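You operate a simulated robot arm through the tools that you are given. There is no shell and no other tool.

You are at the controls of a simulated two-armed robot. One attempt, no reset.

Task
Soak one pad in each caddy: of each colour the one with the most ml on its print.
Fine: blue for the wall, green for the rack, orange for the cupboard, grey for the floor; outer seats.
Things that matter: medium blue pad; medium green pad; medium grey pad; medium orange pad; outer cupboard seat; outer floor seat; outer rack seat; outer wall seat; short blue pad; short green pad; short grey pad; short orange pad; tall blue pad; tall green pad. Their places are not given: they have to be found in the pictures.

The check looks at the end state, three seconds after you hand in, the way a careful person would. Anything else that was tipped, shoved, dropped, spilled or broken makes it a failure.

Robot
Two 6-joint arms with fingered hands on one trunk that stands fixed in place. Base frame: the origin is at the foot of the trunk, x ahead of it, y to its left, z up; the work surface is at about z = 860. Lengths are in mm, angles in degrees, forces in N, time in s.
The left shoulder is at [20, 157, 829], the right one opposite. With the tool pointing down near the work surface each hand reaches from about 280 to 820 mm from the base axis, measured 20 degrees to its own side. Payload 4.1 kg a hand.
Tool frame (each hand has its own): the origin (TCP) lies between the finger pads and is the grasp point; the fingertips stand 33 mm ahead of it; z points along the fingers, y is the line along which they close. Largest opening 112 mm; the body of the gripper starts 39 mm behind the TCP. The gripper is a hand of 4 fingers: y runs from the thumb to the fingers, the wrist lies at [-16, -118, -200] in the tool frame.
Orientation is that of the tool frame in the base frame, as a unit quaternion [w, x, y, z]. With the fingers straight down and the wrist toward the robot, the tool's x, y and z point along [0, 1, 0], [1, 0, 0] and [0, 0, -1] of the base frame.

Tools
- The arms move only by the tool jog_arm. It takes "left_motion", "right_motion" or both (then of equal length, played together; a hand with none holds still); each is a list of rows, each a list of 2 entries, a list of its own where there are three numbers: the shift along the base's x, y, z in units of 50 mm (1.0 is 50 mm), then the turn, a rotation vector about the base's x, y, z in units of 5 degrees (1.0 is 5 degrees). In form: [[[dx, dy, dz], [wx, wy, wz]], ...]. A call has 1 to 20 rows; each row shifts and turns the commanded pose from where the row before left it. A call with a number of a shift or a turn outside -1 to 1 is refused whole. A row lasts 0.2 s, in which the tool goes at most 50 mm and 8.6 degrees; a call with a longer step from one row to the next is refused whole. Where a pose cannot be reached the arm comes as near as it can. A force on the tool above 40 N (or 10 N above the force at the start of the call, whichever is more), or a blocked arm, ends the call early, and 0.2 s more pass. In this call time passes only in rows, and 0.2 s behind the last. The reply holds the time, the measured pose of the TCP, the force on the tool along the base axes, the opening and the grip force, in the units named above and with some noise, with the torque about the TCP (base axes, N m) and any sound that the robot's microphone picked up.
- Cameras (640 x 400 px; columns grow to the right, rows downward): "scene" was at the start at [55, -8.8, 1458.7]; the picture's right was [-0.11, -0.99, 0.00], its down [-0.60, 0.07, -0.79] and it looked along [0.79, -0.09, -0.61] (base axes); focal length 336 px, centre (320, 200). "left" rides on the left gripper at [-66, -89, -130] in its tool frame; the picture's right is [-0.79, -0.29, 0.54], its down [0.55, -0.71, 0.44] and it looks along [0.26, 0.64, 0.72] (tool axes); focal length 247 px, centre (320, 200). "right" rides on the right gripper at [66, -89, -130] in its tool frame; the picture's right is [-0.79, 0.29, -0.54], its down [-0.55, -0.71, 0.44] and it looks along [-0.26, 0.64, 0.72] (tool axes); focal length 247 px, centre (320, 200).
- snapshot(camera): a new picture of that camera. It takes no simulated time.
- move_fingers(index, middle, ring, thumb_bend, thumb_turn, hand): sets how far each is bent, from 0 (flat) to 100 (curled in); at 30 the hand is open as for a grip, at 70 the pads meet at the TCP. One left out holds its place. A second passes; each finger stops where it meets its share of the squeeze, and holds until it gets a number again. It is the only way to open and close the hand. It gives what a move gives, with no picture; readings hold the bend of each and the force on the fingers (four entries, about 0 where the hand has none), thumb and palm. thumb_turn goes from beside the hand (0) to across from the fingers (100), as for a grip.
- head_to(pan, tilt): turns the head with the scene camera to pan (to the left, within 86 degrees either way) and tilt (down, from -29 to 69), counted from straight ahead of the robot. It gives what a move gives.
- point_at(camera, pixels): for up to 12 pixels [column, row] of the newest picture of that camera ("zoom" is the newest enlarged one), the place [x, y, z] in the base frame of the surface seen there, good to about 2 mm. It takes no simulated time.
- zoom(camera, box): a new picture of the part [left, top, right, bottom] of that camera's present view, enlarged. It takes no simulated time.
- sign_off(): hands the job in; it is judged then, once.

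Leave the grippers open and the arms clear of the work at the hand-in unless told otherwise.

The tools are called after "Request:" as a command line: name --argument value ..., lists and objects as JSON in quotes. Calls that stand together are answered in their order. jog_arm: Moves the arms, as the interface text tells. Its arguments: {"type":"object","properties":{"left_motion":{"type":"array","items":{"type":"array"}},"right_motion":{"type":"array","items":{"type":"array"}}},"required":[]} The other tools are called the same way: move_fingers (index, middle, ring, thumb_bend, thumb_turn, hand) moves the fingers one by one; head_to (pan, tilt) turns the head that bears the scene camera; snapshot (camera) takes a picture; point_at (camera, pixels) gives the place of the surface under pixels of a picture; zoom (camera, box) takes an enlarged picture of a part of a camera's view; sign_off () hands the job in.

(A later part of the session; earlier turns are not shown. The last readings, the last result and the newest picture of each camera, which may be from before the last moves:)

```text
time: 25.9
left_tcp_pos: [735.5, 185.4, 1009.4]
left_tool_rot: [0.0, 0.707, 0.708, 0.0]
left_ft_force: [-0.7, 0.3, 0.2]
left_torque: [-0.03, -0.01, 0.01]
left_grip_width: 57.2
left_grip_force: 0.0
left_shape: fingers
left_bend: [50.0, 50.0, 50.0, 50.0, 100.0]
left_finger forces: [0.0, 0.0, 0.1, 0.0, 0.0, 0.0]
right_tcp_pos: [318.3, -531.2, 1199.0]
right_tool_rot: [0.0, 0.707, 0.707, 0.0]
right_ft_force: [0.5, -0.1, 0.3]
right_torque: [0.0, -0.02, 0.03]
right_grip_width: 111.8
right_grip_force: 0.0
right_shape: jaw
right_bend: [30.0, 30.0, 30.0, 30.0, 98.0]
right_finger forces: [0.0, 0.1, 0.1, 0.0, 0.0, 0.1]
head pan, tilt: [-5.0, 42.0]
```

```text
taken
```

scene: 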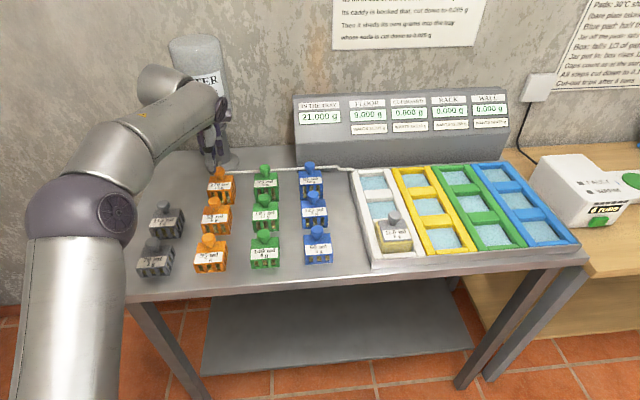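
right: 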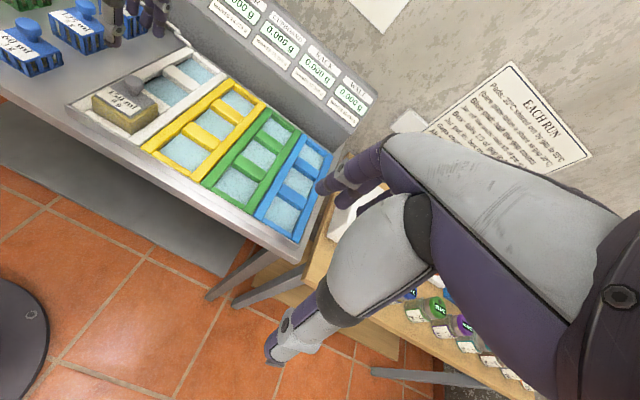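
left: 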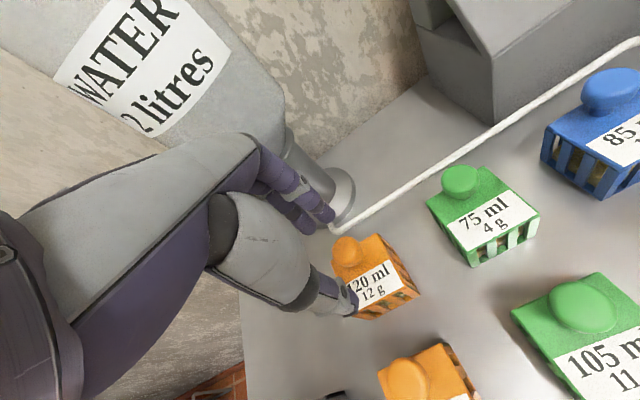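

The tray reads 21.000 g, as expected. I will check the orange knob at (347,250) in the left picture before moving the last 12 mm.

Request:
point_at --camera "left" --pixels '[[347, 250], [335, 250], [358, 248], [347, 241], [347, 260], [300, 160], [255, 100], [340, 190], [318, 213], [290, 230]]'

Request:
jog_arm --left_motion '[[[0.25, 0.03, 0], [0, 0, 0]], [[0, 0, -0.3], [0, 0, 0]], [[0, 0, 0], [0, 0, 0]]]'

Request:
snapshot --camera "left"

Request:
zoom --camera "scene" --box '[170, 60, 270, 210]'

```text
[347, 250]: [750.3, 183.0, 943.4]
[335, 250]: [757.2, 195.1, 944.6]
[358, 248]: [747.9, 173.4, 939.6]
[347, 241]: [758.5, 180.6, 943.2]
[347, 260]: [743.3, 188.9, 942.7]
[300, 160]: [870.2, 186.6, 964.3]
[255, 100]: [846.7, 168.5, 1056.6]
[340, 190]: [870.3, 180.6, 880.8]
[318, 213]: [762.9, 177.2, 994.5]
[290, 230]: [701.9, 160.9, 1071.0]
```

```text
time: 26.7
left_tcp_pos: [747.4, 188.6, 992.5]
left_tool_rot: [-0.001, 0.707, 0.707, -0.001]
left_ft_force: [-0.5, -0.1, -0.3]
left_torque: [0.01, -0.01, -0.01]
left_grip_width: 57.2
left_grip_force: 0.1
left_shape: fingers
left_bend: [50.0, 50.0, 50.0, 50.0, 100.0]
left_finger forces: [0.0, 0.0, 0.0, 0.1, 0.0, 0.0]
right_tcp_pos: [317.5, -531.3, 1200.6]
right_tool_rot: [0.0, 0.707, 0.707, 0.0]
right_ft_force: [-0.7, -0.1, -0.3]
right_torque: [-0.02, -0.01, -0.03]
right_grip_width: 111.7
right_grip_force: 0.0
right_shape: jaw
right_bend: [30.0, 30.0, 30.0, 30.0, 98.0]
right_finger forces: [0.0, 0.0, 0.1, 0.0, 0.0, 0.1]
head pan, tilt: [-5.0, 42.0]
```

```text
taken
```

left: 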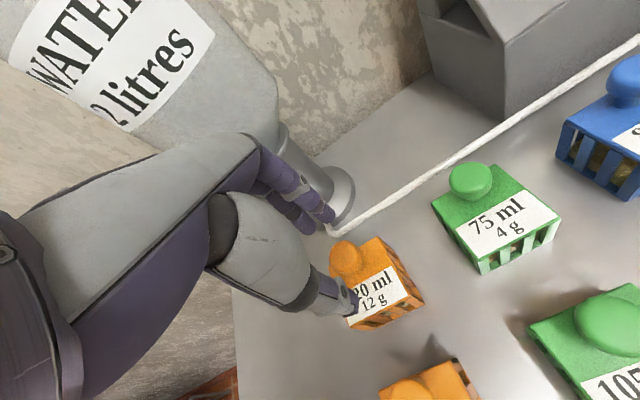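

```text
2.67 times, centred on (220, 135) of scene
```

zoom: 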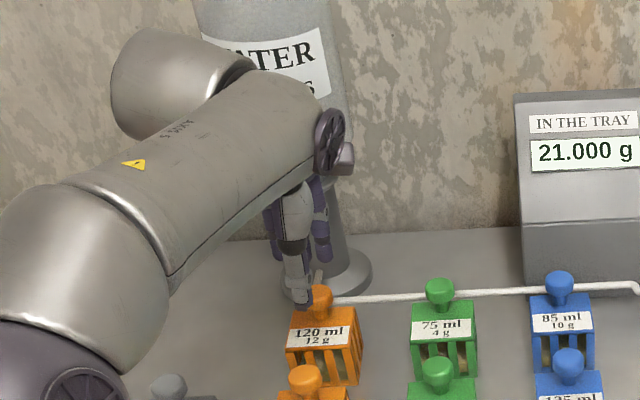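

The bottle clears the hand. I will descend 43 mm onto the orange knob with a 2 mm shift to -y.

Request:
jog_arm --left_motion '[[[0, -0.04, -0.4], [0, 0, 0]], [[0, 0, -0.44], [0, 0, 0]], [[0, 0, 0], [0, 0, 0]]]'

Request:
move_fingers --hand "left" --index 68 --middle 70 --ring 68 --thumb_bend 70

Request:
snapshot --camera "left"

```text
time: 27.5
left_tcp_pos: [746.6, 186.5, 951.1]
left_tool_rot: [-0.001, 0.707, 0.707, -0.001]
left_ft_force: [-0.6, 0.6, 0.2]
left_torque: [0.04, -0.01, -0.02]
left_grip_width: 57.0
left_grip_force: 0.1
left_shape: fingers
left_bend: [50.0, 50.0, 50.0, 50.0, 100.0]
left_finger forces: [0.0, 0.1, 0.1, 0.0, 0.0, 0.1]
right_tcp_pos: [318.3, -530.3, 1200.5]
right_tool_rot: [0.0, 0.707, 0.707, -0.001]
right_ft_force: [0.2, 0.2, -0.6]
right_torque: [0.01, -0.02, -0.02]
right_grip_width: 111.7
right_grip_force: 0.1
right_shape: jaw
right_bend: [30.0, 30.0, 30.0, 30.0, 98.0]
right_finger forces: [0.1, 0.0, 0.0, 0.1, 0.0, 0.0]
head pan, tilt: [-5.0, 42.0]
```

```text
time: 28.5
left_tcp_pos: [746.9, 185.4, 950.4]
left_tool_rot: [0.0, 0.707, 0.707, -0.001]
left_ft_force: [0.3, -0.9, -0.6]
left_torque: [0.01, 0.04, 0.02]
left_grip_width: 20.8
left_grip_force: 7.1
left_shape: fingers
left_bend: [64.0, 66.0, 68.0, 63.0, 100.0]
left_finger forces: [3.2, 3.8, 0.0, 0.0, 7.6, 0.0]
right_tcp_pos: [318.3, -530.6, 1200.9]
right_tool_rot: [0.0, 0.707, 0.707, -0.001]
right_ft_force: [-0.2, 0.2, 0.2]
right_torque: [0.01, -0.01, 0.0]
right_grip_width: 111.5
right_grip_force: 0.0
right_shape: jaw
right_bend: [30.0, 30.0, 30.0, 30.0, 98.0]
right_finger forces: [0.1, 0.0, 0.0, 0.0, 0.1, 0.0]
head pan, tilt: [-5.0, 42.0]
```

```text
taken
```

left: 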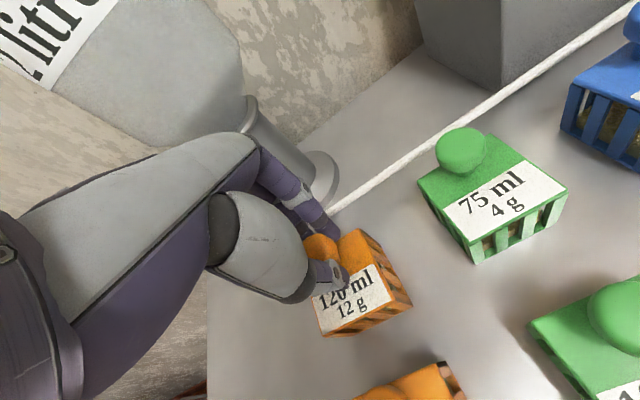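

The grip on orange is solid. I will lift it, retract slightly to z≈1070, and check that it holds.

Request:
jog_arm --left_motion '[[[0, 0, 0.2], [0, 0, 0]], [[0, 0, 0.3], [0, 0, 0]], [[-0.2, 0, 0.7], [0, 0, 0]], [[-0.2, 0, 0.7], [0, 0, 0]], [[-0.2, 0, 0.5], [0, 0, 0]], [[0, 0, 0], [0, 0, 0]]]'

Request:
snapshot --camera "scene"

```text
time: 29.9
left_tcp_pos: [716.4, 185.9, 1071.2]
left_tool_rot: [-0.002, 0.707, 0.707, 0.0]
left_ft_force: [0.1, 0.4, -0.8]
left_torque: [-0.02, 0.02, -0.03]
left_grip_width: 20.9
left_grip_force: 6.6
left_shape: fingers
left_bend: [64.0, 67.0, 68.0, 63.0, 100.0]
left_finger forces: [3.2, 3.5, 0.0, 0.1, 7.4, 0.1]
right_tcp_pos: [319.4, -530.7, 1200.1]
right_tool_rot: [0.0, 0.707, 0.707, 0.0]
right_ft_force: [-0.6, 0.2, 0.5]
right_torque: [0.02, -0.01, 0.0]
right_grip_width: 112.0
right_grip_force: 0.1
right_shape: jaw
right_bend: [30.0, 30.0, 30.0, 30.0, 98.0]
right_finger forces: [0.0, 0.0, 0.0, 0.1, 0.0, 0.0]
head pan, tilt: [-5.0, 42.0]
```

```text
taken
```

scene: 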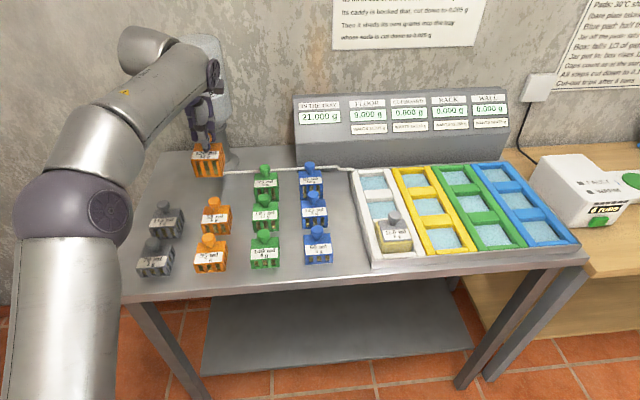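

The pad hangs level. The cupboard seat is near the left arm's reach limit when the hand is high, so I will first carry it to (430,-331), in front of the tray, and then go forward and down.

Request:
jog_arm --left_motion '[[[-0.44, -0.795, 0], [0, 0, 0]], [[-0.44, -0.795, 0], [0, 0, 0]], [[-0.44, -0.795, 0], [0, 0, 0]], [[-0.44, -0.795, 0], [0, 0, 0]], [[-0.44, -0.795, 0], [0, 0, 0]], [[-0.44, -0.795, 0], [0, 0, 0]], [[-0.44, -0.795, 0], [0, 0, 0]], [[-0.44, -0.795, 0], [0, 0, 0]], [[-0.44, -0.795, 0], [0, 0, 0]], [[-0.44, -0.795, 0], [0, 0, 0]], [[-0.44, -0.795, 0], [0, 0, 0]], [[-0.44, -0.795, 0], [0, 0, 0]], [[-0.44, -0.795, 0], [0, 0, 0]], [[0, 0, 0], [0, 0, 0]]]'

Request:
snapshot --camera "scene"

Request:
snapshot --camera "left"

Request:
snapshot --camera "right"

```text
time: 32.9
left_tcp_pos: [428.4, -328.9, 1070.1]
left_tool_rot: [0.0, 0.707, 0.707, 0.0]
left_ft_force: [-0.3, 0.1, -0.3]
left_torque: [0.0, 0.0, 0.0]
left_grip_width: 20.3
left_grip_force: 7.1
left_shape: fingers
left_bend: [64.0, 67.0, 68.0, 64.0, 100.0]
left_finger forces: [3.1, 3.7, 0.0, 0.0, 7.0, 0.1]
left hand out of reach, approached as far as the arm can: row 13
right_tcp_pos: [317.8, -530.3, 1200.6]
right_tool_rot: [0.0, 0.707, 0.707, 0.0]
right_ft_force: [0.2, 0.4, 1.0]
right_torque: [-0.02, -0.02, 0.01]
right_grip_width: 111.7
right_grip_force: 0.0
right_shape: jaw
right_bend: [30.0, 30.0, 30.0, 30.0, 98.0]
right_finger forces: [0.1, 0.1, 0.0, 0.1, 0.0, 0.1]
head pan, tilt: [-5.0, 42.0]
```

```text
taken
```

scene: 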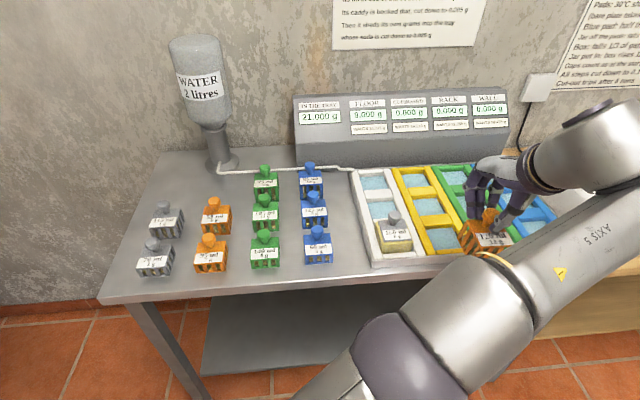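

```text
taken
```

left: 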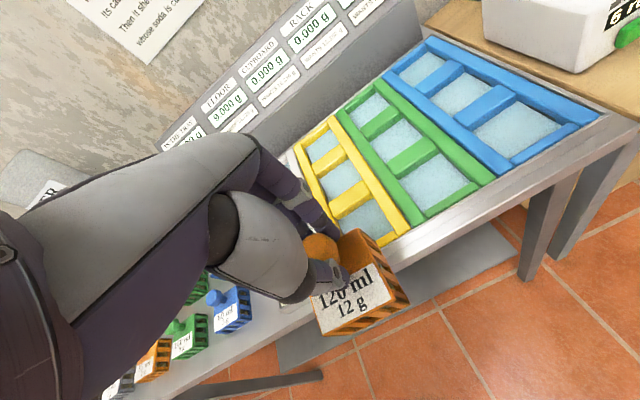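

```text
taken
```

right: 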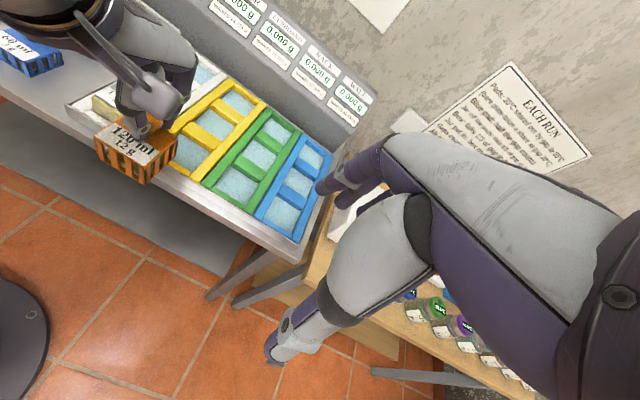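

The reach is marginal here. I will descend in front of the tray to z≈990, with the pad bottom about 901 above the rim at 889, and then go forward step by step while watching reach.

Request:
jog_arm --left_motion '[[[0, -0.04, -0.4], [0, 0, 0]], [[0, 0, -0.6], [0, 0, 0]], [[0, 0, -0.6], [0, 0, 0]], [[0.5, 0, 0], [0, 0, 0]], [[0.5, 0, 0], [0, 0, 0]], [[0, 0, 0], [0, 0, 0]]]'

Request:
snapshot --camera "left"

Request:
zoom --camera "right" --box '[60, 30, 240, 200]'

```text
time: 34.3
left_tcp_pos: [478.5, -331.1, 989.5]
left_tool_rot: [-0.001, 0.707, 0.708, -0.001]
left_ft_force: [-0.2, 0.9, -0.3]
left_torque: [0.01, -0.04, -0.03]
left_grip_width: 20.1
left_grip_force: 7.6
left_shape: fingers
left_bend: [64.0, 67.0, 68.0, 64.0, 100.0]
left_finger forces: [3.1, 3.7, 0.0, 0.0, 6.9, 0.0]
right_tcp_pos: [318.9, -531.0, 1201.4]
right_tool_rot: [0.0, 0.707, 0.707, 0.0]
right_ft_force: [-0.4, 0.4, -0.5]
right_torque: [0.0, 0.01, 0.0]
right_grip_width: 112.0
right_grip_force: 0.0
right_shape: jaw
right_bend: [30.0, 30.0, 30.0, 30.0, 98.0]
right_finger forces: [0.1, 0.0, 0.1, 0.0, 0.0, 0.1]
head pan, tilt: [-5.0, 42.0]
```

```text
taken
```

left: 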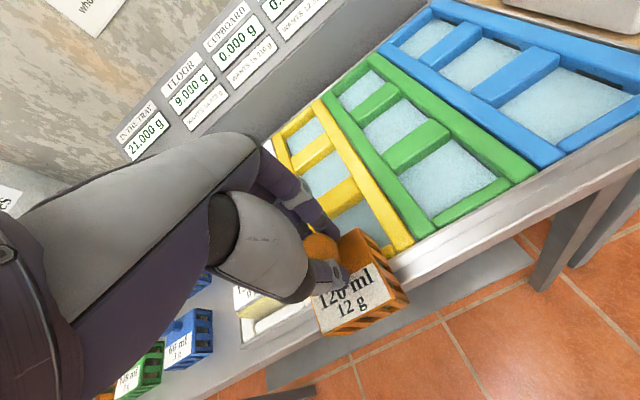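

```text
2.35 times, centred on (150, 115) of right
```

zoom: 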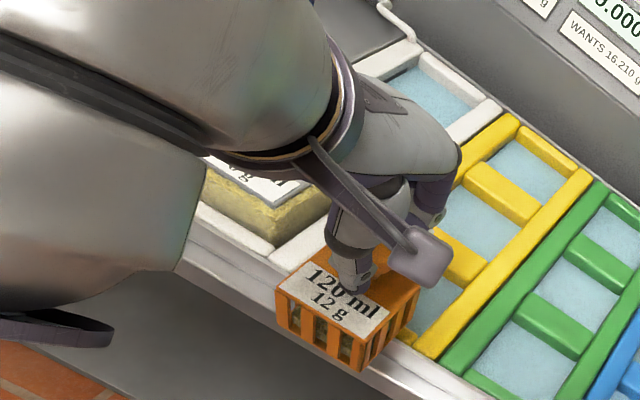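

At (478.5,-331,989.5) all is fine. I will continue forward 40 mm and check.

Request:
jog_arm --left_motion '[[[0.4, 0, 0], [0, 0, 0]], [[0.4, 0, 0], [0, 0, 0]], [[0, 0, 0], [0, 0, 0]]]'

```text
time: 35.1
left_tcp_pos: [502.0, -323.1, 984.5]
left_tool_rot: [-0.001, 0.707, 0.707, 0.0]
left_ft_force: [0.7, 0.1, -1.3]
left_torque: [0.01, 0.01, -0.01]
left_grip_width: 20.0
left_grip_force: 6.9
left_shape: fingers
left_bend: [64.0, 67.0, 68.0, 64.0, 100.0]
left_finger forces: [3.0, 3.7, 0.0, 0.0, 6.9, 0.0]
left hand out of reach, approached as far as the arm can: row 1, 2
right_tcp_pos: [318.5, -531.3, 1199.9]
right_tool_rot: [0.0, 0.707, 0.707, 0.0]
right_ft_force: [-0.3, 0.8, 0.9]
right_torque: [-0.02, -0.05, 0.01]
right_grip_width: 112.0
right_grip_force: 0.1
right_shape: jaw
right_bend: [30.0, 30.0, 30.0, 30.0, 98.0]
right_finger forces: [0.0, 0.1, 0.1, 0.0, 0.1, 0.0]
head pan, tilt: [-5.0, 42.0]
```

The left arm cannot reach the cupboard seat; it stops at x≈502. I will back out, raise, and set the orange pad down on the bare strip of table between the blue column (y≥-71) and the tray (y≤-155), at about y=-113, so the right hand can take it.

Request:
jog_arm --left_motion '[[[-0.6, 0, 0], [0, 0, 0]], [[-0.5, 0, 0.3], [0, 0, 0]], [[0, 0.3, 0.7], [0, 0, 0]], [[0, 0.6, 0.7], [0, 0, 0]], [[0, 0.6, 0.1], [0, 0, 0]], [[0, 0, 0], [0, 0, 0]]]'

```text
time: 36.5
left_tcp_pos: [447.6, -248.5, 1075.0]
left_tool_rot: [-0.002, 0.707, 0.707, -0.001]
left_ft_force: [0.7, -0.8, -0.2]
left_torque: [-0.02, 0.0, -0.01]
left_grip_width: 19.9
left_grip_force: 6.7
left_shape: fingers
left_bend: [64.0, 67.0, 68.0, 64.0, 100.0]
left_finger forces: [3.2, 3.8, 0.0, 0.0, 6.7, 0.0]
right_tcp_pos: [317.2, -531.7, 1200.4]
right_tool_rot: [0.0, 0.707, 0.707, 0.0]
right_ft_force: [0.0, -0.3, -0.1]
right_torque: [0.01, -0.03, -0.03]
right_grip_width: 111.7
right_grip_force: 0.1
right_shape: jaw
right_bend: [30.0, 30.0, 30.0, 30.0, 98.0]
right_finger forces: [0.0, 0.0, 0.0, 0.0, 0.0, 0.0]
head pan, tilt: [-5.0, 42.0]
```

I am clear at (448,-249,1075). I will move to above the strip at (592,-114).

Request:
jog_arm --left_motion '[[[0.578, 0.538, 0], [0, 0, 0]], [[0.578, 0.538, 0], [0, 0, 0]], [[0.578, 0.538, 0], [0, 0, 0]], [[0.578, 0.538, 0], [0, 0, 0]], [[0.578, 0.538, 0], [0, 0, 0]], [[0, 0, -0.4], [0, 0, 0]], [[0, 0, 0], [0, 0, 0]]]'

Request:
snapshot --camera "left"

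Request:
snapshot --camera "scene"

Request:
zoom --camera "left" --box '[220, 180, 460, 390]'

Request:
point_at --camera "zoom" --pixels '[[304, 294], [435, 228], [372, 100]]'

```text
time: 38.1
left_tcp_pos: [591.9, -114.7, 1054.0]
left_tool_rot: [-0.001, 0.707, 0.707, 0.0]
left_ft_force: [-0.4, 0.0, -1.0]
left_torque: [-0.02, 0.0, -0.01]
left_grip_width: 19.9
left_grip_force: 6.5
left_shape: fingers
left_bend: [64.0, 67.0, 68.0, 64.0, 100.0]
left_finger forces: [3.2, 3.9, 0.1, 0.1, 6.8, 0.0]
right_tcp_pos: [318.7, -530.9, 1201.0]
right_tool_rot: [0.0, 0.707, 0.707, 0.0]
right_ft_force: [-0.6, 0.0, -0.2]
right_torque: [-0.04, 0.03, 0.0]
right_grip_width: 112.0
right_grip_force: 0.1
right_shape: jaw
right_bend: [30.0, 30.0, 30.0, 30.0, 98.0]
right_finger forces: [0.0, 0.1, 0.1, 0.1, 0.1, 0.0]
head pan, tilt: [-5.0, 42.0]
```

```text
taken
```

left: 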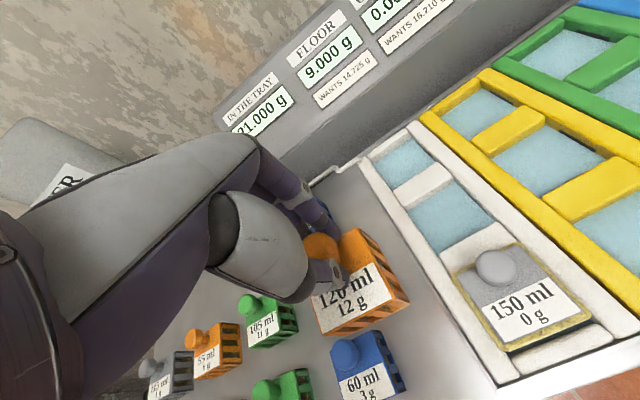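

```text
taken
```

scene: 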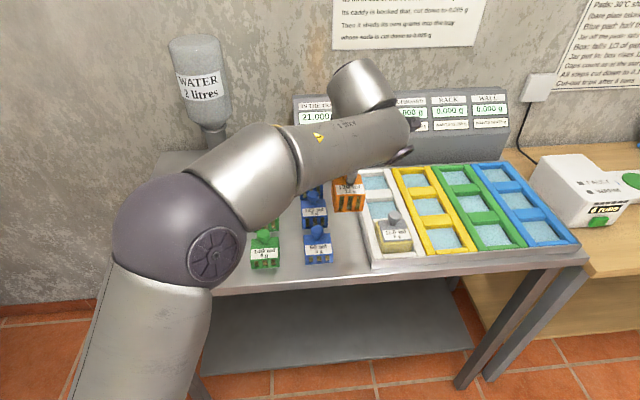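

```text
1.90 times, centred on (340, 285) of left
```

zoom: 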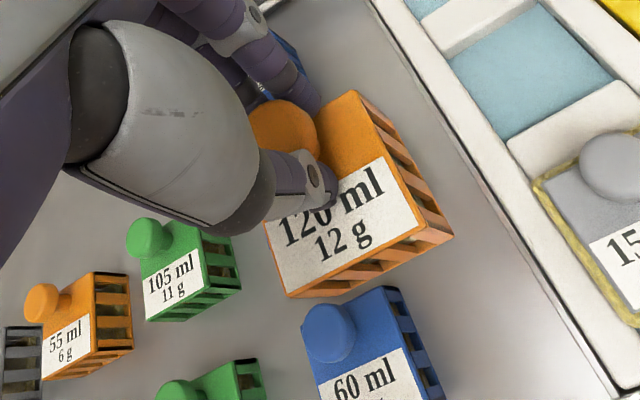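

```text
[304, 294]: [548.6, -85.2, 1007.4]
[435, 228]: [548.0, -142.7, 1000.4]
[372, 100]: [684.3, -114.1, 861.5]
```

The pad spans y -85 to -142 over the strip, with about 13 mm on either side. I will lower it to just above the table.

Request:
jog_arm --left_motion '[[[0, 0, -0.6], [0, 0, 0]], [[0, 0, -0.6], [0, 0, 0]], [[0, 0, -0.5], [0, 0, 0]], [[0, 0, -0.25], [0, 0, 0]], [[0, 0, 0], [0, 0, 0]]]'

Request:
snapshot --camera "left"

```text
time: 39.3
left_tcp_pos: [592.4, -114.7, 957.4]
left_tool_rot: [-0.001, 0.707, 0.707, -0.001]
left_ft_force: [0.2, -0.8, -1.4]
left_torque: [-0.02, -0.02, 0.03]
left_grip_width: 19.8
left_grip_force: 6.8
left_shape: fingers
left_bend: [64.0, 67.0, 68.0, 64.0, 100.0]
left_finger forces: [3.0, 3.8, 0.1, 0.0, 6.6, 0.1]
right_tcp_pos: [318.2, -531.1, 1200.4]
right_tool_rot: [0.0, 0.707, 0.707, -0.001]
right_ft_force: [-0.5, -0.7, -0.3]
right_torque: [-0.01, 0.0, -0.02]
right_grip_width: 112.0
right_grip_force: 0.0
right_shape: jaw
right_bend: [30.0, 30.0, 30.0, 30.0, 98.0]
right_finger forces: [0.0, 0.0, 0.0, 0.0, 0.1, 0.1]
head pan, tilt: [-5.0, 42.0]
```

```text
taken
```

left: 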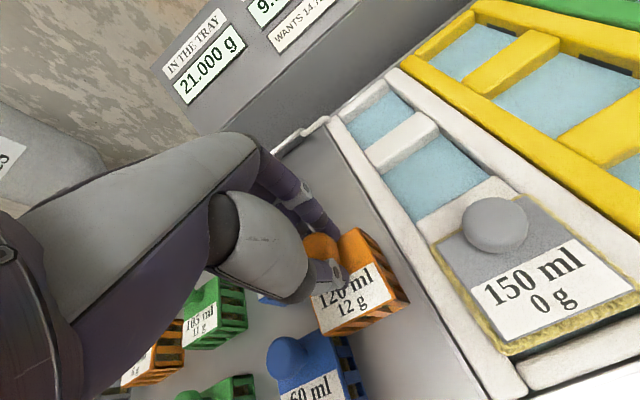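

I will make the last gentle descent until I feel contact.

Request:
jog_arm --left_motion '[[[0, 0, -0.06], [0, 0, 0]], [[0, 0, -0.05], [0, 0, 0]], [[0, 0, 0], [0, 0, 0]]]'

```text
time: 40.1
left_tcp_pos: [591.9, -115.4, 951.4]
left_tool_rot: [-0.001, 0.707, 0.707, -0.001]
left_ft_force: [0.2, 0.9, -0.5]
left_torque: [-0.02, 0.02, -0.02]
left_grip_width: 19.5
left_grip_force: 7.0
left_shape: fingers
left_bend: [64.0, 67.0, 68.0, 64.0, 100.0]
left_finger forces: [3.3, 3.7, 0.0, 0.1, 6.4, 0.0]
right_tcp_pos: [318.3, -531.0, 1201.2]
right_tool_rot: [0.0, 0.707, 0.707, 0.0]
right_ft_force: [0.4, 0.6, -0.1]
right_torque: [0.01, 0.01, 0.0]
right_grip_width: 111.7
right_grip_force: 0.0
right_shape: jaw
right_bend: [30.0, 30.0, 30.0, 30.0, 98.0]
right_finger forces: [0.1, 0.0, 0.1, 0.0, 0.0, 0.0]
head pan, tilt: [-5.0, 42.0]
```

There is no contact yet, so I will go down 1.5 mm more.

Request:
jog_arm --left_motion '[[[0, 0, -0.03], [0, 0, 0]], [[0, 0, 0], [0, 0, 0]]]'

```text
time: 40.7
left_tcp_pos: [591.9, -113.8, 950.7]
left_tool_rot: [0.0, 0.707, 0.707, -0.001]
left_ft_force: [-0.2, 0.2, 1.0]
left_torque: [-0.03, 0.06, 0.01]
left_grip_width: 19.5
left_grip_force: 7.3
left_shape: fingers
left_bend: [64.0, 67.0, 68.0, 65.0, 100.0]
left_finger forces: [3.2, 3.9, 0.1, 0.1, 6.2, 0.0]
right_tcp_pos: [318.0, -530.9, 1199.6]
right_tool_rot: [0.0, 0.707, 0.707, 0.0]
right_ft_force: [-0.8, 0.6, 0.2]
right_torque: [-0.01, 0.0, -0.01]
right_grip_width: 111.7
right_grip_force: 0.0
right_shape: jaw
right_bend: [30.0, 30.0, 30.0, 30.0, 98.0]
right_finger forces: [0.0, 0.1, 0.1, 0.0, 0.0, 0.0]
head pan, tilt: [-5.0, 42.0]
```

There is light contact. I will release and lift straight up.

Request:
move_fingers --hand "left" --index 50 --middle 50 --ring 50 --thumb_bend 50

Request:
jog_arm --left_motion '[[[0, 0, 0.2], [0, 0, 0]], [[0, 0, 0.5], [0, 0, 0]], [[0, 0, 0.8], [0, 0, 0]], [[0, 0, 0.8], [0, 0, 0]], [[0, 0, 0.6], [0, 0, 0]], [[0, 0, 0], [0, 0, 0]]]'

Request:
snapshot --camera "left"

```text
time: 41.7
left_tcp_pos: [592.3, -115.0, 950.5]
left_tool_rot: [-0.001, 0.708, 0.707, 0.0]
left_ft_force: [0.4, -0.4, -0.6]
left_torque: [0.01, 0.0, 0.01]
left_grip_width: 57.1
left_grip_force: 0.1
left_shape: fingers
left_bend: [50.0, 50.0, 50.0, 50.0, 100.0]
left_finger forces: [0.0, 0.0, 0.0, 0.1, 0.1, 0.1]
right_tcp_pos: [318.2, -531.0, 1201.4]
right_tool_rot: [-0.001, 0.707, 0.707, 0.0]
right_ft_force: [0.3, 0.3, 0.2]
right_torque: [0.01, -0.02, 0.0]
right_grip_width: 112.2
right_grip_force: 0.1
right_shape: jaw
right_bend: [30.0, 30.0, 30.0, 30.0, 98.0]
right_finger forces: [0.0, 0.0, 0.1, 0.0, 0.0, 0.1]
head pan, tilt: [-5.0, 42.0]
```

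```text
time: 43.1
left_tcp_pos: [590.9, -113.4, 1095.7]
left_tool_rot: [0.0, 0.707, 0.707, -0.001]
left_ft_force: [0.0, 0.7, -0.9]
left_torque: [0.0, -0.01, 0.0]
left_grip_width: 57.1
left_grip_force: 0.0
left_shape: fingers
left_bend: [50.0, 50.0, 50.0, 50.0, 100.0]
left_finger forces: [0.0, 0.0, 0.0, 0.0, 0.1, 0.1]
right_tcp_pos: [318.0, -531.4, 1201.0]
right_tool_rot: [0.0, 0.707, 0.707, 0.0]
right_ft_force: [0.6, 0.8, -0.5]
right_torque: [0.02, -0.02, -0.01]
right_grip_width: 111.7
right_grip_force: 0.2
right_shape: jaw
right_bend: [30.0, 30.0, 30.0, 30.0, 98.0]
right_finger forces: [0.0, 0.0, 0.0, 0.0, 0.0, 0.0]
head pan, tilt: [-5.0, 42.0]
```

```text
taken
```

left: 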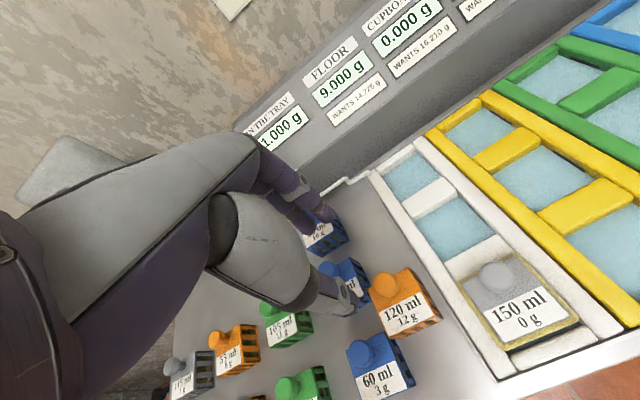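

The orange pad stands upright on the strip. I will retract the left arm to its earlier parking place and preshape the right hand.

Request:
jog_arm --left_motion '[[[-0.452, 0.738, 0.19], [0, 0, 0]], [[-0.452, 0.738, 0.19], [0, 0, 0]], [[-0.452, 0.738, 0.19], [0, 0, 0]], [[-0.452, 0.738, 0.19], [0, 0, 0]], [[-0.452, 0.738, 0.19], [0, 0, 0]], [[-0.452, 0.738, 0.19], [0, 0, 0]], [[-0.452, 0.738, 0.19], [0, 0, 0]], [[-0.452, 0.738, 0.19], [0, 0, 0]], [[-0.452, 0.738, 0.19], [0, 0, 0]], [[-0.452, 0.738, 0.19], [0, 0, 0]], [[-0.452, 0.738, 0.19], [0, 0, 0]], [[-0.452, 0.738, 0.19], [0, 0, 0]]]'

Request:
move_fingers --hand "right" --index 50 --middle 50 --ring 50 --thumb_bend 50 --thumb_turn 100

Request:
snapshot --camera "scene"

Request:
zoom --camera "scene" --box '[310, 160, 400, 260]'

```text
time: 45.7
left_tcp_pos: [321.3, 328.8, 1210.3]
left_tool_rot: [0.0, 0.707, 0.707, -0.002]
left_ft_force: [1.1, 0.7, 0.3]
left_torque: [0.01, 0.04, 0.0]
left_grip_width: 57.0
left_grip_force: 0.1
left_shape: fingers
left_bend: [50.0, 50.0, 50.0, 50.0, 100.0]
left_finger forces: [0.0, 0.0, 0.0, 0.0, 0.0, 0.0]
right_tcp_pos: [318.7, -531.3, 1201.1]
right_tool_rot: [-0.001, 0.707, 0.708, 0.0]
right_ft_force: [-0.3, 0.6, 0.1]
right_torque: [0.02, 0.03, -0.01]
right_grip_width: 111.8
right_grip_force: 0.0
right_shape: jaw
right_bend: [30.0, 30.0, 30.0, 30.0, 98.0]
right_finger forces: [0.0, 0.0, 0.0, 0.1, 0.0, 0.1]
head pan, tilt: [-5.0, 42.0]
```

```text
time: 46.7
left_tcp_pos: [320.0, 328.1, 1210.4]
left_tool_rot: [0.0, 0.706, 0.708, -0.001]
left_ft_force: [0.8, -0.2, -0.3]
left_torque: [-0.02, -0.01, 0.0]
left_grip_width: 57.4
left_grip_force: 0.2
left_shape: fingers
left_bend: [50.0, 50.0, 50.0, 50.0, 100.0]
left_finger forces: [0.0, 0.0, 0.0, 0.1, 0.1, 0.0]
right_tcp_pos: [318.1, -530.8, 1200.8]
right_tool_rot: [-0.001, 0.707, 0.707, 0.0]
right_ft_force: [0.6, 0.3, -0.5]
right_torque: [0.04, -0.01, -0.02]
right_grip_width: 57.9
right_grip_force: 0.2
right_shape: fingers
right_bend: [50.0, 50.0, 50.0, 50.0, 100.0]
right_finger forces: [0.0, 0.1, 0.1, 0.1, 0.1, 0.0]
head pan, tilt: [-5.0, 42.0]
```

```text
taken
```

scene: 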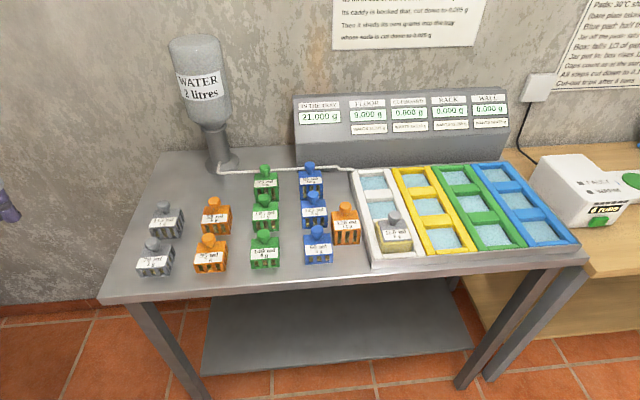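

```text
4.00 times, centred on (355, 210) of scene
```

zoom: 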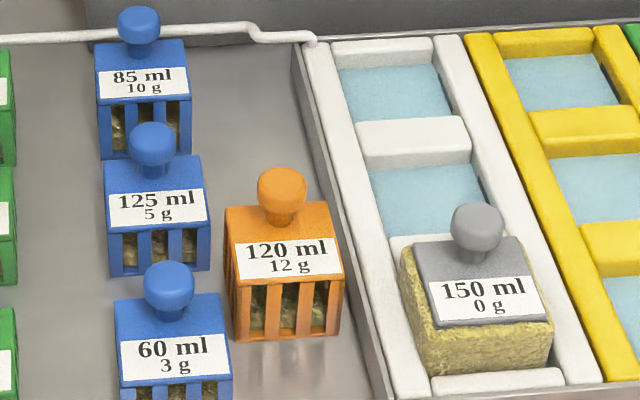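

I will measure the orange pad's new place: knob at (282,190) and plate corners in this zoom.

Request:
point_at --camera "zoom" --pixels '[[282, 178], [282, 192], [262, 188], [302, 188], [230, 210], [330, 205], [234, 285], [338, 277], [475, 215], [475, 230], [418, 250], [550, 325]]'

```text
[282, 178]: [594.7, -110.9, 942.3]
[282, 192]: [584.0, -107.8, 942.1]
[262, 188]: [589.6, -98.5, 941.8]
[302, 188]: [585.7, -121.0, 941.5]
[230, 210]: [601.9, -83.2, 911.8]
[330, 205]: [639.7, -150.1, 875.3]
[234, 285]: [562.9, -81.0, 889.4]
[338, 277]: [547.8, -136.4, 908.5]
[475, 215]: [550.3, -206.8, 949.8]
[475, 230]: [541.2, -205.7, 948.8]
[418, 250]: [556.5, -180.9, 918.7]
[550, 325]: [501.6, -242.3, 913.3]
```

The orange knob is at about (590,-110). I will move the right hand above it.

Request:
jog_arm --right_motion '[[[0.495, 0.765, -0.25], [0, 0, 0]], [[0.495, 0.765, -0.25], [0, 0, 0]], [[0.495, 0.765, -0.25], [0, 0, 0]], [[0.495, 0.765, -0.25], [0, 0, 0]], [[0.495, 0.765, -0.25], [0, 0, 0]], [[0.495, 0.765, -0.25], [0, 0, 0]], [[0.495, 0.765, -0.25], [0, 0, 0]], [[0.495, 0.765, -0.25], [0, 0, 0]], [[0.495, 0.765, -0.25], [0, 0, 0]], [[0.495, 0.765, -0.25], [0, 0, 0]], [[0.495, 0.765, -0.25], [0, 0, 0]], [[0, 0, -0.7], [0, 0, 0]], [[0, 0, 0], [0, 0, 0]]]'

Request:
snapshot --camera "right"

Request:
snapshot --camera "scene"

```text
time: 49.5
left_tcp_pos: [320.2, 328.5, 1210.7]
left_tool_rot: [-0.001, 0.707, 0.708, 0.0]
left_ft_force: [0.2, -0.4, -0.1]
left_torque: [-0.01, -0.01, 0.03]
left_grip_width: 57.0
left_grip_force: 0.1
left_shape: fingers
left_bend: [50.0, 50.0, 50.0, 50.0, 100.0]
left_finger forces: [0.1, 0.1, 0.0, 0.0, 0.0, 0.1]
right_tcp_pos: [592.7, -112.8, 1029.0]
right_tool_rot: [-0.001, 0.707, 0.707, 0.0]
right_ft_force: [-0.1, -0.1, -0.6]
right_torque: [0.01, -0.04, 0.03]
right_grip_width: 57.7
right_grip_force: 0.0
right_shape: fingers
right_bend: [50.0, 50.0, 50.0, 50.0, 100.0]
right_finger forces: [0.0, 0.1, 0.0, 0.1, 0.1, 0.0]
head pan, tilt: [-5.0, 42.0]
```

```text
taken
```

right: 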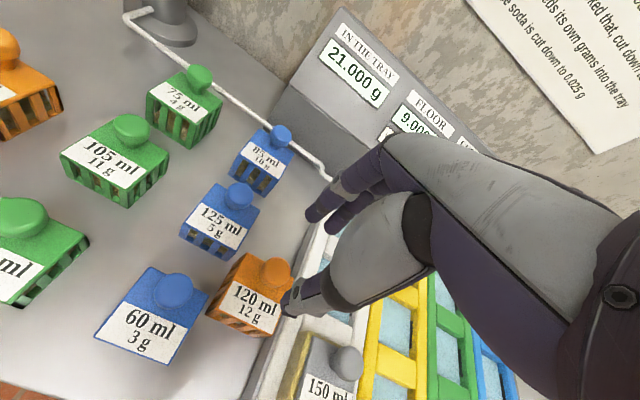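

```text
taken
```

scene: 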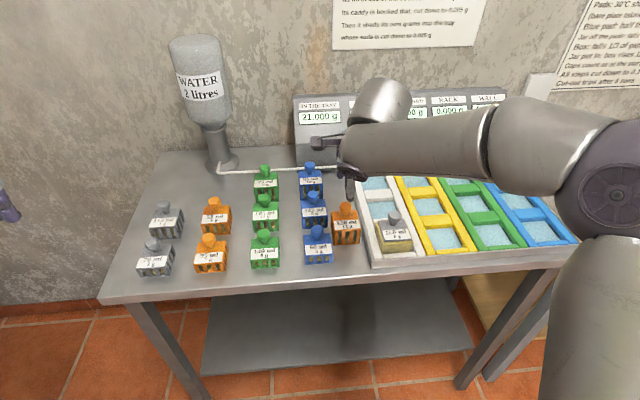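

I will check the orange knob in the right-hand picture at (277,272).

Request:
zoom --camera "right" --box '[190, 230, 330, 350]'

Request:
point_at --camera "right" --pixels '[[277, 270], [265, 268], [289, 275], [275, 261], [272, 282], [243, 258], [212, 308], [270, 332]]'

```text
3.33 times, centred on (260, 290) of right
```

zoom: 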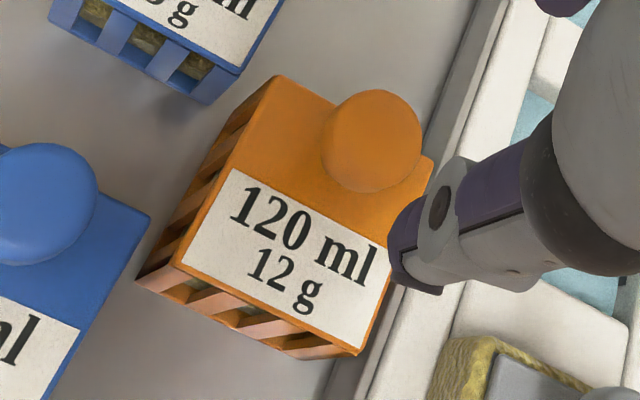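

```text
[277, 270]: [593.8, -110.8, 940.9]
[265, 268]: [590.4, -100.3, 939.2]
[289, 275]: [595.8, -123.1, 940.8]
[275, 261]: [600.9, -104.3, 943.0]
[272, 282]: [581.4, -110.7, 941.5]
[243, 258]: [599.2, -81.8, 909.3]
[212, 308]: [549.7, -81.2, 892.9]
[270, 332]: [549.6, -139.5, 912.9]
```

The knob centre is at about (591,-111). I will descend 79 mm with a small correction, then close.

Request:
jog_arm --right_motion '[[[-0.03, 0.03, -0.5], [0, 0, 0]], [[0, 0, -0.5], [0, 0, 0]], [[0, 0, -0.4], [0, 0, 0]], [[0, 0, -0.18], [0, 0, 0]], [[0, 0, 0], [0, 0, 0]]]'

Request:
snapshot --camera "right"

```text
time: 50.7
left_tcp_pos: [321.0, 328.5, 1210.8]
left_tool_rot: [-0.001, 0.707, 0.707, 0.0]
left_ft_force: [0.3, -0.6, -0.4]
left_torque: [-0.02, 0.03, 0.0]
left_grip_width: 56.9
left_grip_force: 0.1
left_shape: fingers
left_bend: [50.0, 50.0, 50.0, 50.0, 100.0]
left_finger forces: [0.1, 0.0, 0.0, 0.0, 0.0, 0.0]
right_tcp_pos: [591.8, -109.3, 950.1]
right_tool_rot: [0.0, 0.707, 0.707, 0.0]
right_ft_force: [0.0, -0.6, -0.5]
right_torque: [0.04, 0.02, 0.01]
right_grip_width: 57.7
right_grip_force: 0.3
right_shape: fingers
right_bend: [50.0, 50.0, 50.0, 50.0, 100.0]
right_finger forces: [0.1, 0.0, 0.1, 0.0, 0.0, 0.0]
head pan, tilt: [-5.0, 42.0]
```

```text
taken
```

right: 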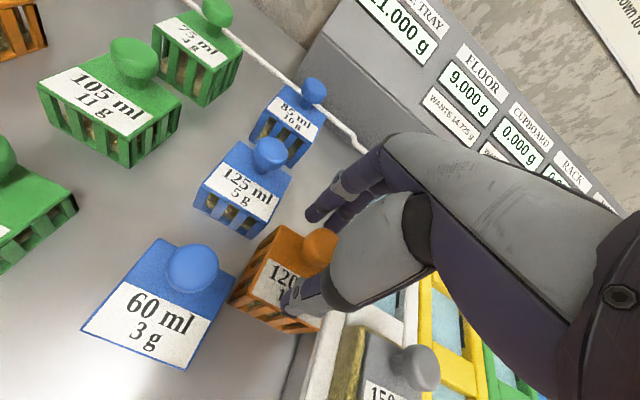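

I am positioned around the knob and will close the right hand.

Request:
move_fingers --hand "right" --index 68 --middle 70 --ring 68 --thumb_bend 70

Request:
snapshot --camera "right"

```text
time: 51.7
left_tcp_pos: [322.3, 328.2, 1210.2]
left_tool_rot: [0.0, 0.707, 0.707, -0.001]
left_ft_force: [0.2, 0.4, 0.3]
left_torque: [0.0, 0.02, 0.03]
left_grip_width: 57.4
left_grip_force: 0.1
left_shape: fingers
left_bend: [50.0, 50.0, 50.0, 50.0, 100.0]
left_finger forces: [0.0, 0.1, 0.0, 0.1, 0.0, 0.0]
right_tcp_pos: [591.4, -109.7, 950.9]
right_tool_rot: [0.0, 0.708, 0.707, 0.0]
right_ft_force: [0.2, -0.3, 0.9]
right_torque: [0.0, 0.02, 0.05]
right_grip_width: 19.9
right_grip_force: 7.0
right_shape: fingers
right_bend: [64.0, 66.0, 68.0, 64.0, 100.0]
right_finger forces: [3.2, 3.5, 0.0, 0.1, 7.3, 0.0]
head pan, tilt: [-5.0, 42.0]
```

```text
taken
```

right: 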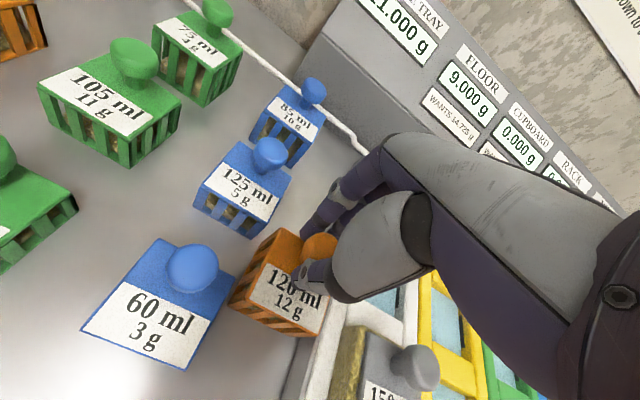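

The grip matches the others. I will lift straight up, then carry it to above the outer cupboard (yellow) seat.

Request:
jog_arm --right_motion '[[[0, 0, 0.2], [0, 0, 0]], [[0, 0, 0.4], [0, 0, 0]], [[0, 0, 0.8], [0, 0, 0]], [[0, 0, 0.8], [0, 0, 0]], [[0, 0, 0.2], [0, 0, 0]], [[-0.17, -0.87, 0], [0, 0, 0]], [[-0.17, -0.87, 0], [0, 0, 0]], [[-0.17, -0.87, 0], [0, 0, 0]], [[-0.17, -0.87, 0], [0, 0, 0]], [[-0.17, -0.87, 0], [0, 0, 0]], [[0, 0, 0], [0, 0, 0]]]'

Request:
snapshot --camera "right"

Request:
snapshot --camera "scene"

```text
time: 54.1
left_tcp_pos: [319.4, 329.7, 1209.3]
left_tool_rot: [-0.001, 0.707, 0.707, 0.0]
left_ft_force: [-0.2, 0.6, 0.9]
left_torque: [-0.03, 0.03, -0.01]
left_grip_width: 57.0
left_grip_force: 0.1
left_shape: fingers
left_bend: [50.0, 50.0, 50.0, 50.0, 100.0]
left_finger forces: [0.0, 0.0, 0.1, 0.0, 0.1, 0.1]
right_tcp_pos: [547.3, -326.5, 1069.3]
right_tool_rot: [0.0, 0.707, 0.707, 0.001]
right_ft_force: [0.2, -0.3, 0.7]
right_torque: [0.0, 0.03, -0.05]
right_grip_width: 19.5
right_grip_force: 7.1
right_shape: fingers
right_bend: [64.0, 67.0, 68.0, 64.0, 100.0]
right_finger forces: [3.1, 3.6, 0.1, 0.0, 7.1, 0.0]
head pan, tilt: [-5.0, 42.0]
```

```text
taken
```

right: 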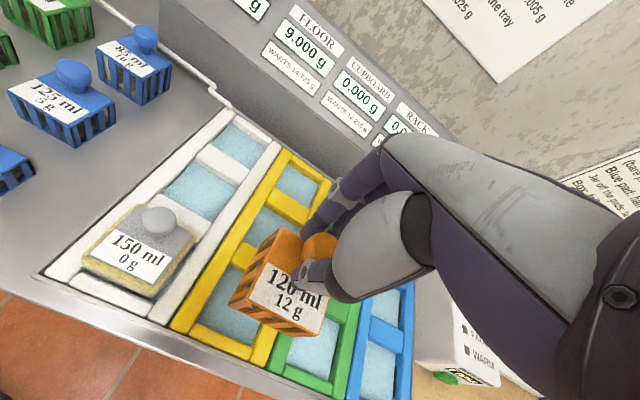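

```text
taken
```

scene: 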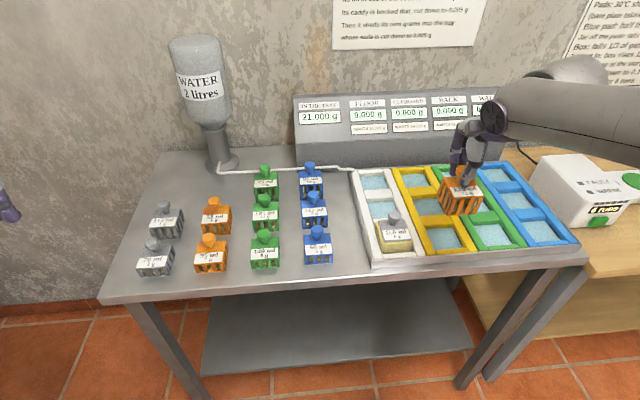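

I will descend to z≈990 above the yellow front seat and check alignment.

Request:
jog_arm --right_motion '[[[0, 0, -0.6], [0, 0, 0]], [[0, 0, -0.6], [0, 0, 0]], [[0, 0, -0.38], [0, 0, 0]], [[0, 0, 0], [0, 0, 0]]]'

Request:
zoom --camera "right" --box '[150, 200, 360, 390]'

Request:
zoom --camera "scene" --box '[390, 150, 510, 260]'

```text
time: 55.1
left_tcp_pos: [320.1, 327.9, 1210.9]
left_tool_rot: [-0.001, 0.707, 0.707, -0.001]
left_ft_force: [0.5, -0.3, 0.3]
left_torque: [0.0, -0.05, 0.01]
left_grip_width: 57.2
left_grip_force: 0.0
left_shape: fingers
left_bend: [50.0, 50.0, 50.0, 50.0, 100.0]
left_finger forces: [0.1, 0.0, 0.0, 0.0, 0.0, 0.1]
right_tcp_pos: [548.7, -326.7, 990.0]
right_tool_rot: [0.0, 0.707, 0.707, 0.0]
right_ft_force: [0.6, -0.5, -1.2]
right_torque: [0.0, -0.02, -0.02]
right_grip_width: 20.0
right_grip_force: 7.1
right_shape: fingers
right_bend: [64.0, 67.0, 68.0, 64.0, 100.0]
right_finger forces: [3.1, 3.6, 0.0, 0.0, 7.0, 0.0]
head pan, tilt: [-5.0, 42.0]
```

```text
2.11 times, centred on (255, 295) of right
```

zoom: 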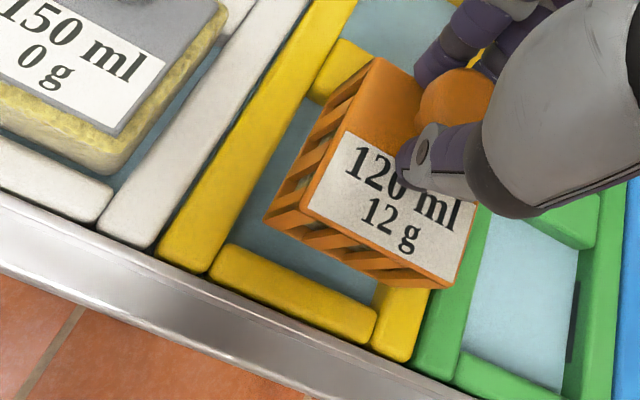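

```text
3.64 times, centred on (450, 205) of scene
```

zoom: 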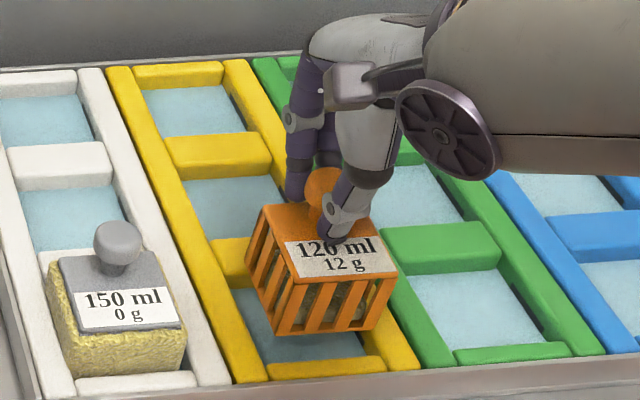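

Request:
zoom --camera "right" --box '[150, 200, 360, 390]'

Request:
point_at --camera "zoom" --pixels '[[306, 205], [374, 66], [436, 280], [335, 150], [370, 245], [270, 215], [350, 268], [225, 255], [370, 335], [300, 285], [200, 240], [232, 190]]'

```text
2.11 times, centred on (255, 295) of right
```

zoom: 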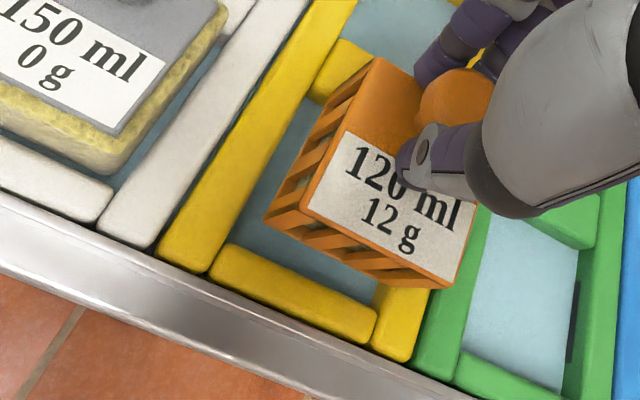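

```text
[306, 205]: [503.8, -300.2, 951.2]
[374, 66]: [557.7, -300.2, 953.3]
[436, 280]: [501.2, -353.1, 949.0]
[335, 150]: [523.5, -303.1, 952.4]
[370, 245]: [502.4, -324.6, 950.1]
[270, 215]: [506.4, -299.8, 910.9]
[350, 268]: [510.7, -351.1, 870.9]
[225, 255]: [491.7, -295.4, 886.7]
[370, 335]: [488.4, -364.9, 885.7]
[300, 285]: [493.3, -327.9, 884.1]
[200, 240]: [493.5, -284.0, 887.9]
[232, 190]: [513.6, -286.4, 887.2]
```

The pad spans x 502-559 and y -300 to -356, close to centred. I will shift +2 mm in x and -1 mm in y, and lower 30 mm.

Request:
jog_arm --right_motion '[[[0.04, -0.02, 0], [0, 0, 0]], [[0, 0, -0.2], [0, 0, 0]], [[0, 0, -0.2], [0, 0, 0]], [[0, 0, -0.15], [0, 0, 0]], [[0, 0, -0.07], [0, 0, 0]], [[0, 0, 0], [0, 0, 0]]]'

Request:
zoom --camera "right" --box '[150, 200, 360, 390]'

```text
time: 56.5
left_tcp_pos: [319.9, 328.9, 1210.6]
left_tool_rot: [0.0, 0.707, 0.707, 0.0]
left_ft_force: [0.7, -0.1, 0.0]
left_torque: [0.0, 0.0, -0.03]
left_grip_width: 57.2
left_grip_force: 0.0
left_shape: fingers
left_bend: [50.0, 50.0, 50.0, 50.0, 100.0]
left_finger forces: [0.1, 0.0, 0.0, 0.0, 0.0, 0.1]
right_tcp_pos: [550.2, -328.4, 960.2]
right_tool_rot: [0.0, 0.707, 0.708, 0.0]
right_ft_force: [0.3, -0.3, -0.3]
right_torque: [0.0, -0.01, 0.0]
right_grip_width: 19.6
right_grip_force: 7.0
right_shape: fingers
right_bend: [64.0, 67.0, 68.0, 64.0, 100.0]
right_finger forces: [3.1, 3.6, 0.0, 0.1, 7.1, 0.0]
head pan, tilt: [-5.0, 42.0]
```

```text
2.11 times, centred on (255, 295) of right
```

zoom: 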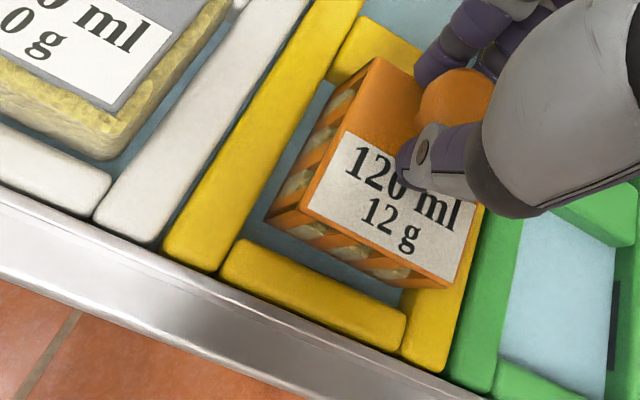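

The pad is entering the seat cleanly. I will lower gently to the floor.

Request:
jog_arm --right_motion '[[[0, 0, -0.04], [0, 0, 0]], [[0, 0, -0.04], [0, 0, 0]], [[0, 0, 0], [0, 0, 0]]]'

Request:
zoom --camera "right" --box '[150, 200, 360, 390]'

```text
time: 57.3
left_tcp_pos: [319.7, 329.7, 1209.8]
left_tool_rot: [0.0, 0.707, 0.707, 0.0]
left_ft_force: [-0.8, -0.5, -0.3]
left_torque: [0.03, -0.01, 0.0]
left_grip_width: 56.9
left_grip_force: 0.1
left_shape: fingers
left_bend: [50.0, 50.0, 50.0, 50.0, 100.0]
left_finger forces: [0.0, 0.1, 0.0, 0.0, 0.0, 0.0]
right_tcp_pos: [549.9, -329.0, 955.3]
right_tool_rot: [0.0, 0.707, 0.707, 0.0]
right_ft_force: [0.9, 0.1, 0.4]
right_torque: [0.0, 0.01, -0.01]
right_grip_width: 19.8
right_grip_force: 6.9
right_shape: fingers
right_bend: [64.0, 67.0, 68.0, 64.0, 100.0]
right_finger forces: [3.2, 3.7, 0.0, 0.1, 6.7, 0.0]
head pan, tilt: [-5.0, 42.0]
```

```text
2.11 times, centred on (255, 295) of right
```

zoom: 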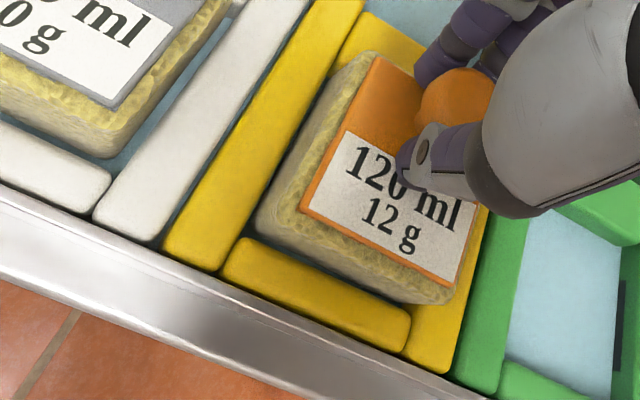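

It has soaked and swelled, and there is no floor contact yet. I will lower about 1.5 mm more.

Request:
jog_arm --right_motion '[[[0, 0, -0.03], [0, 0, 0]], [[0, 0, 0], [0, 0, 0]]]'

```text
time: 57.9
left_tcp_pos: [319.9, 327.3, 1209.7]
left_tool_rot: [-0.001, 0.707, 0.708, 0.0]
left_ft_force: [0.1, 0.3, 0.0]
left_torque: [0.0, 0.0, 0.02]
left_grip_width: 56.9
left_grip_force: 0.0
left_shape: fingers
left_bend: [50.0, 50.0, 50.0, 50.0, 100.0]
left_finger forces: [0.0, 0.0, 0.0, 0.1, 0.0, 0.1]
right_tcp_pos: [549.3, -328.7, 953.4]
right_tool_rot: [0.0, 0.707, 0.707, 0.0]
right_ft_force: [1.1, -0.1, 1.1]
right_torque: [0.03, 0.03, -0.01]
right_grip_width: 19.6
right_grip_force: 6.5
right_shape: fingers
right_bend: [64.0, 67.0, 68.0, 64.0, 100.0]
right_finger forces: [3.6, 3.8, 0.1, 0.0, 6.5, 0.0]
head pan, tilt: [-5.0, 42.0]
```

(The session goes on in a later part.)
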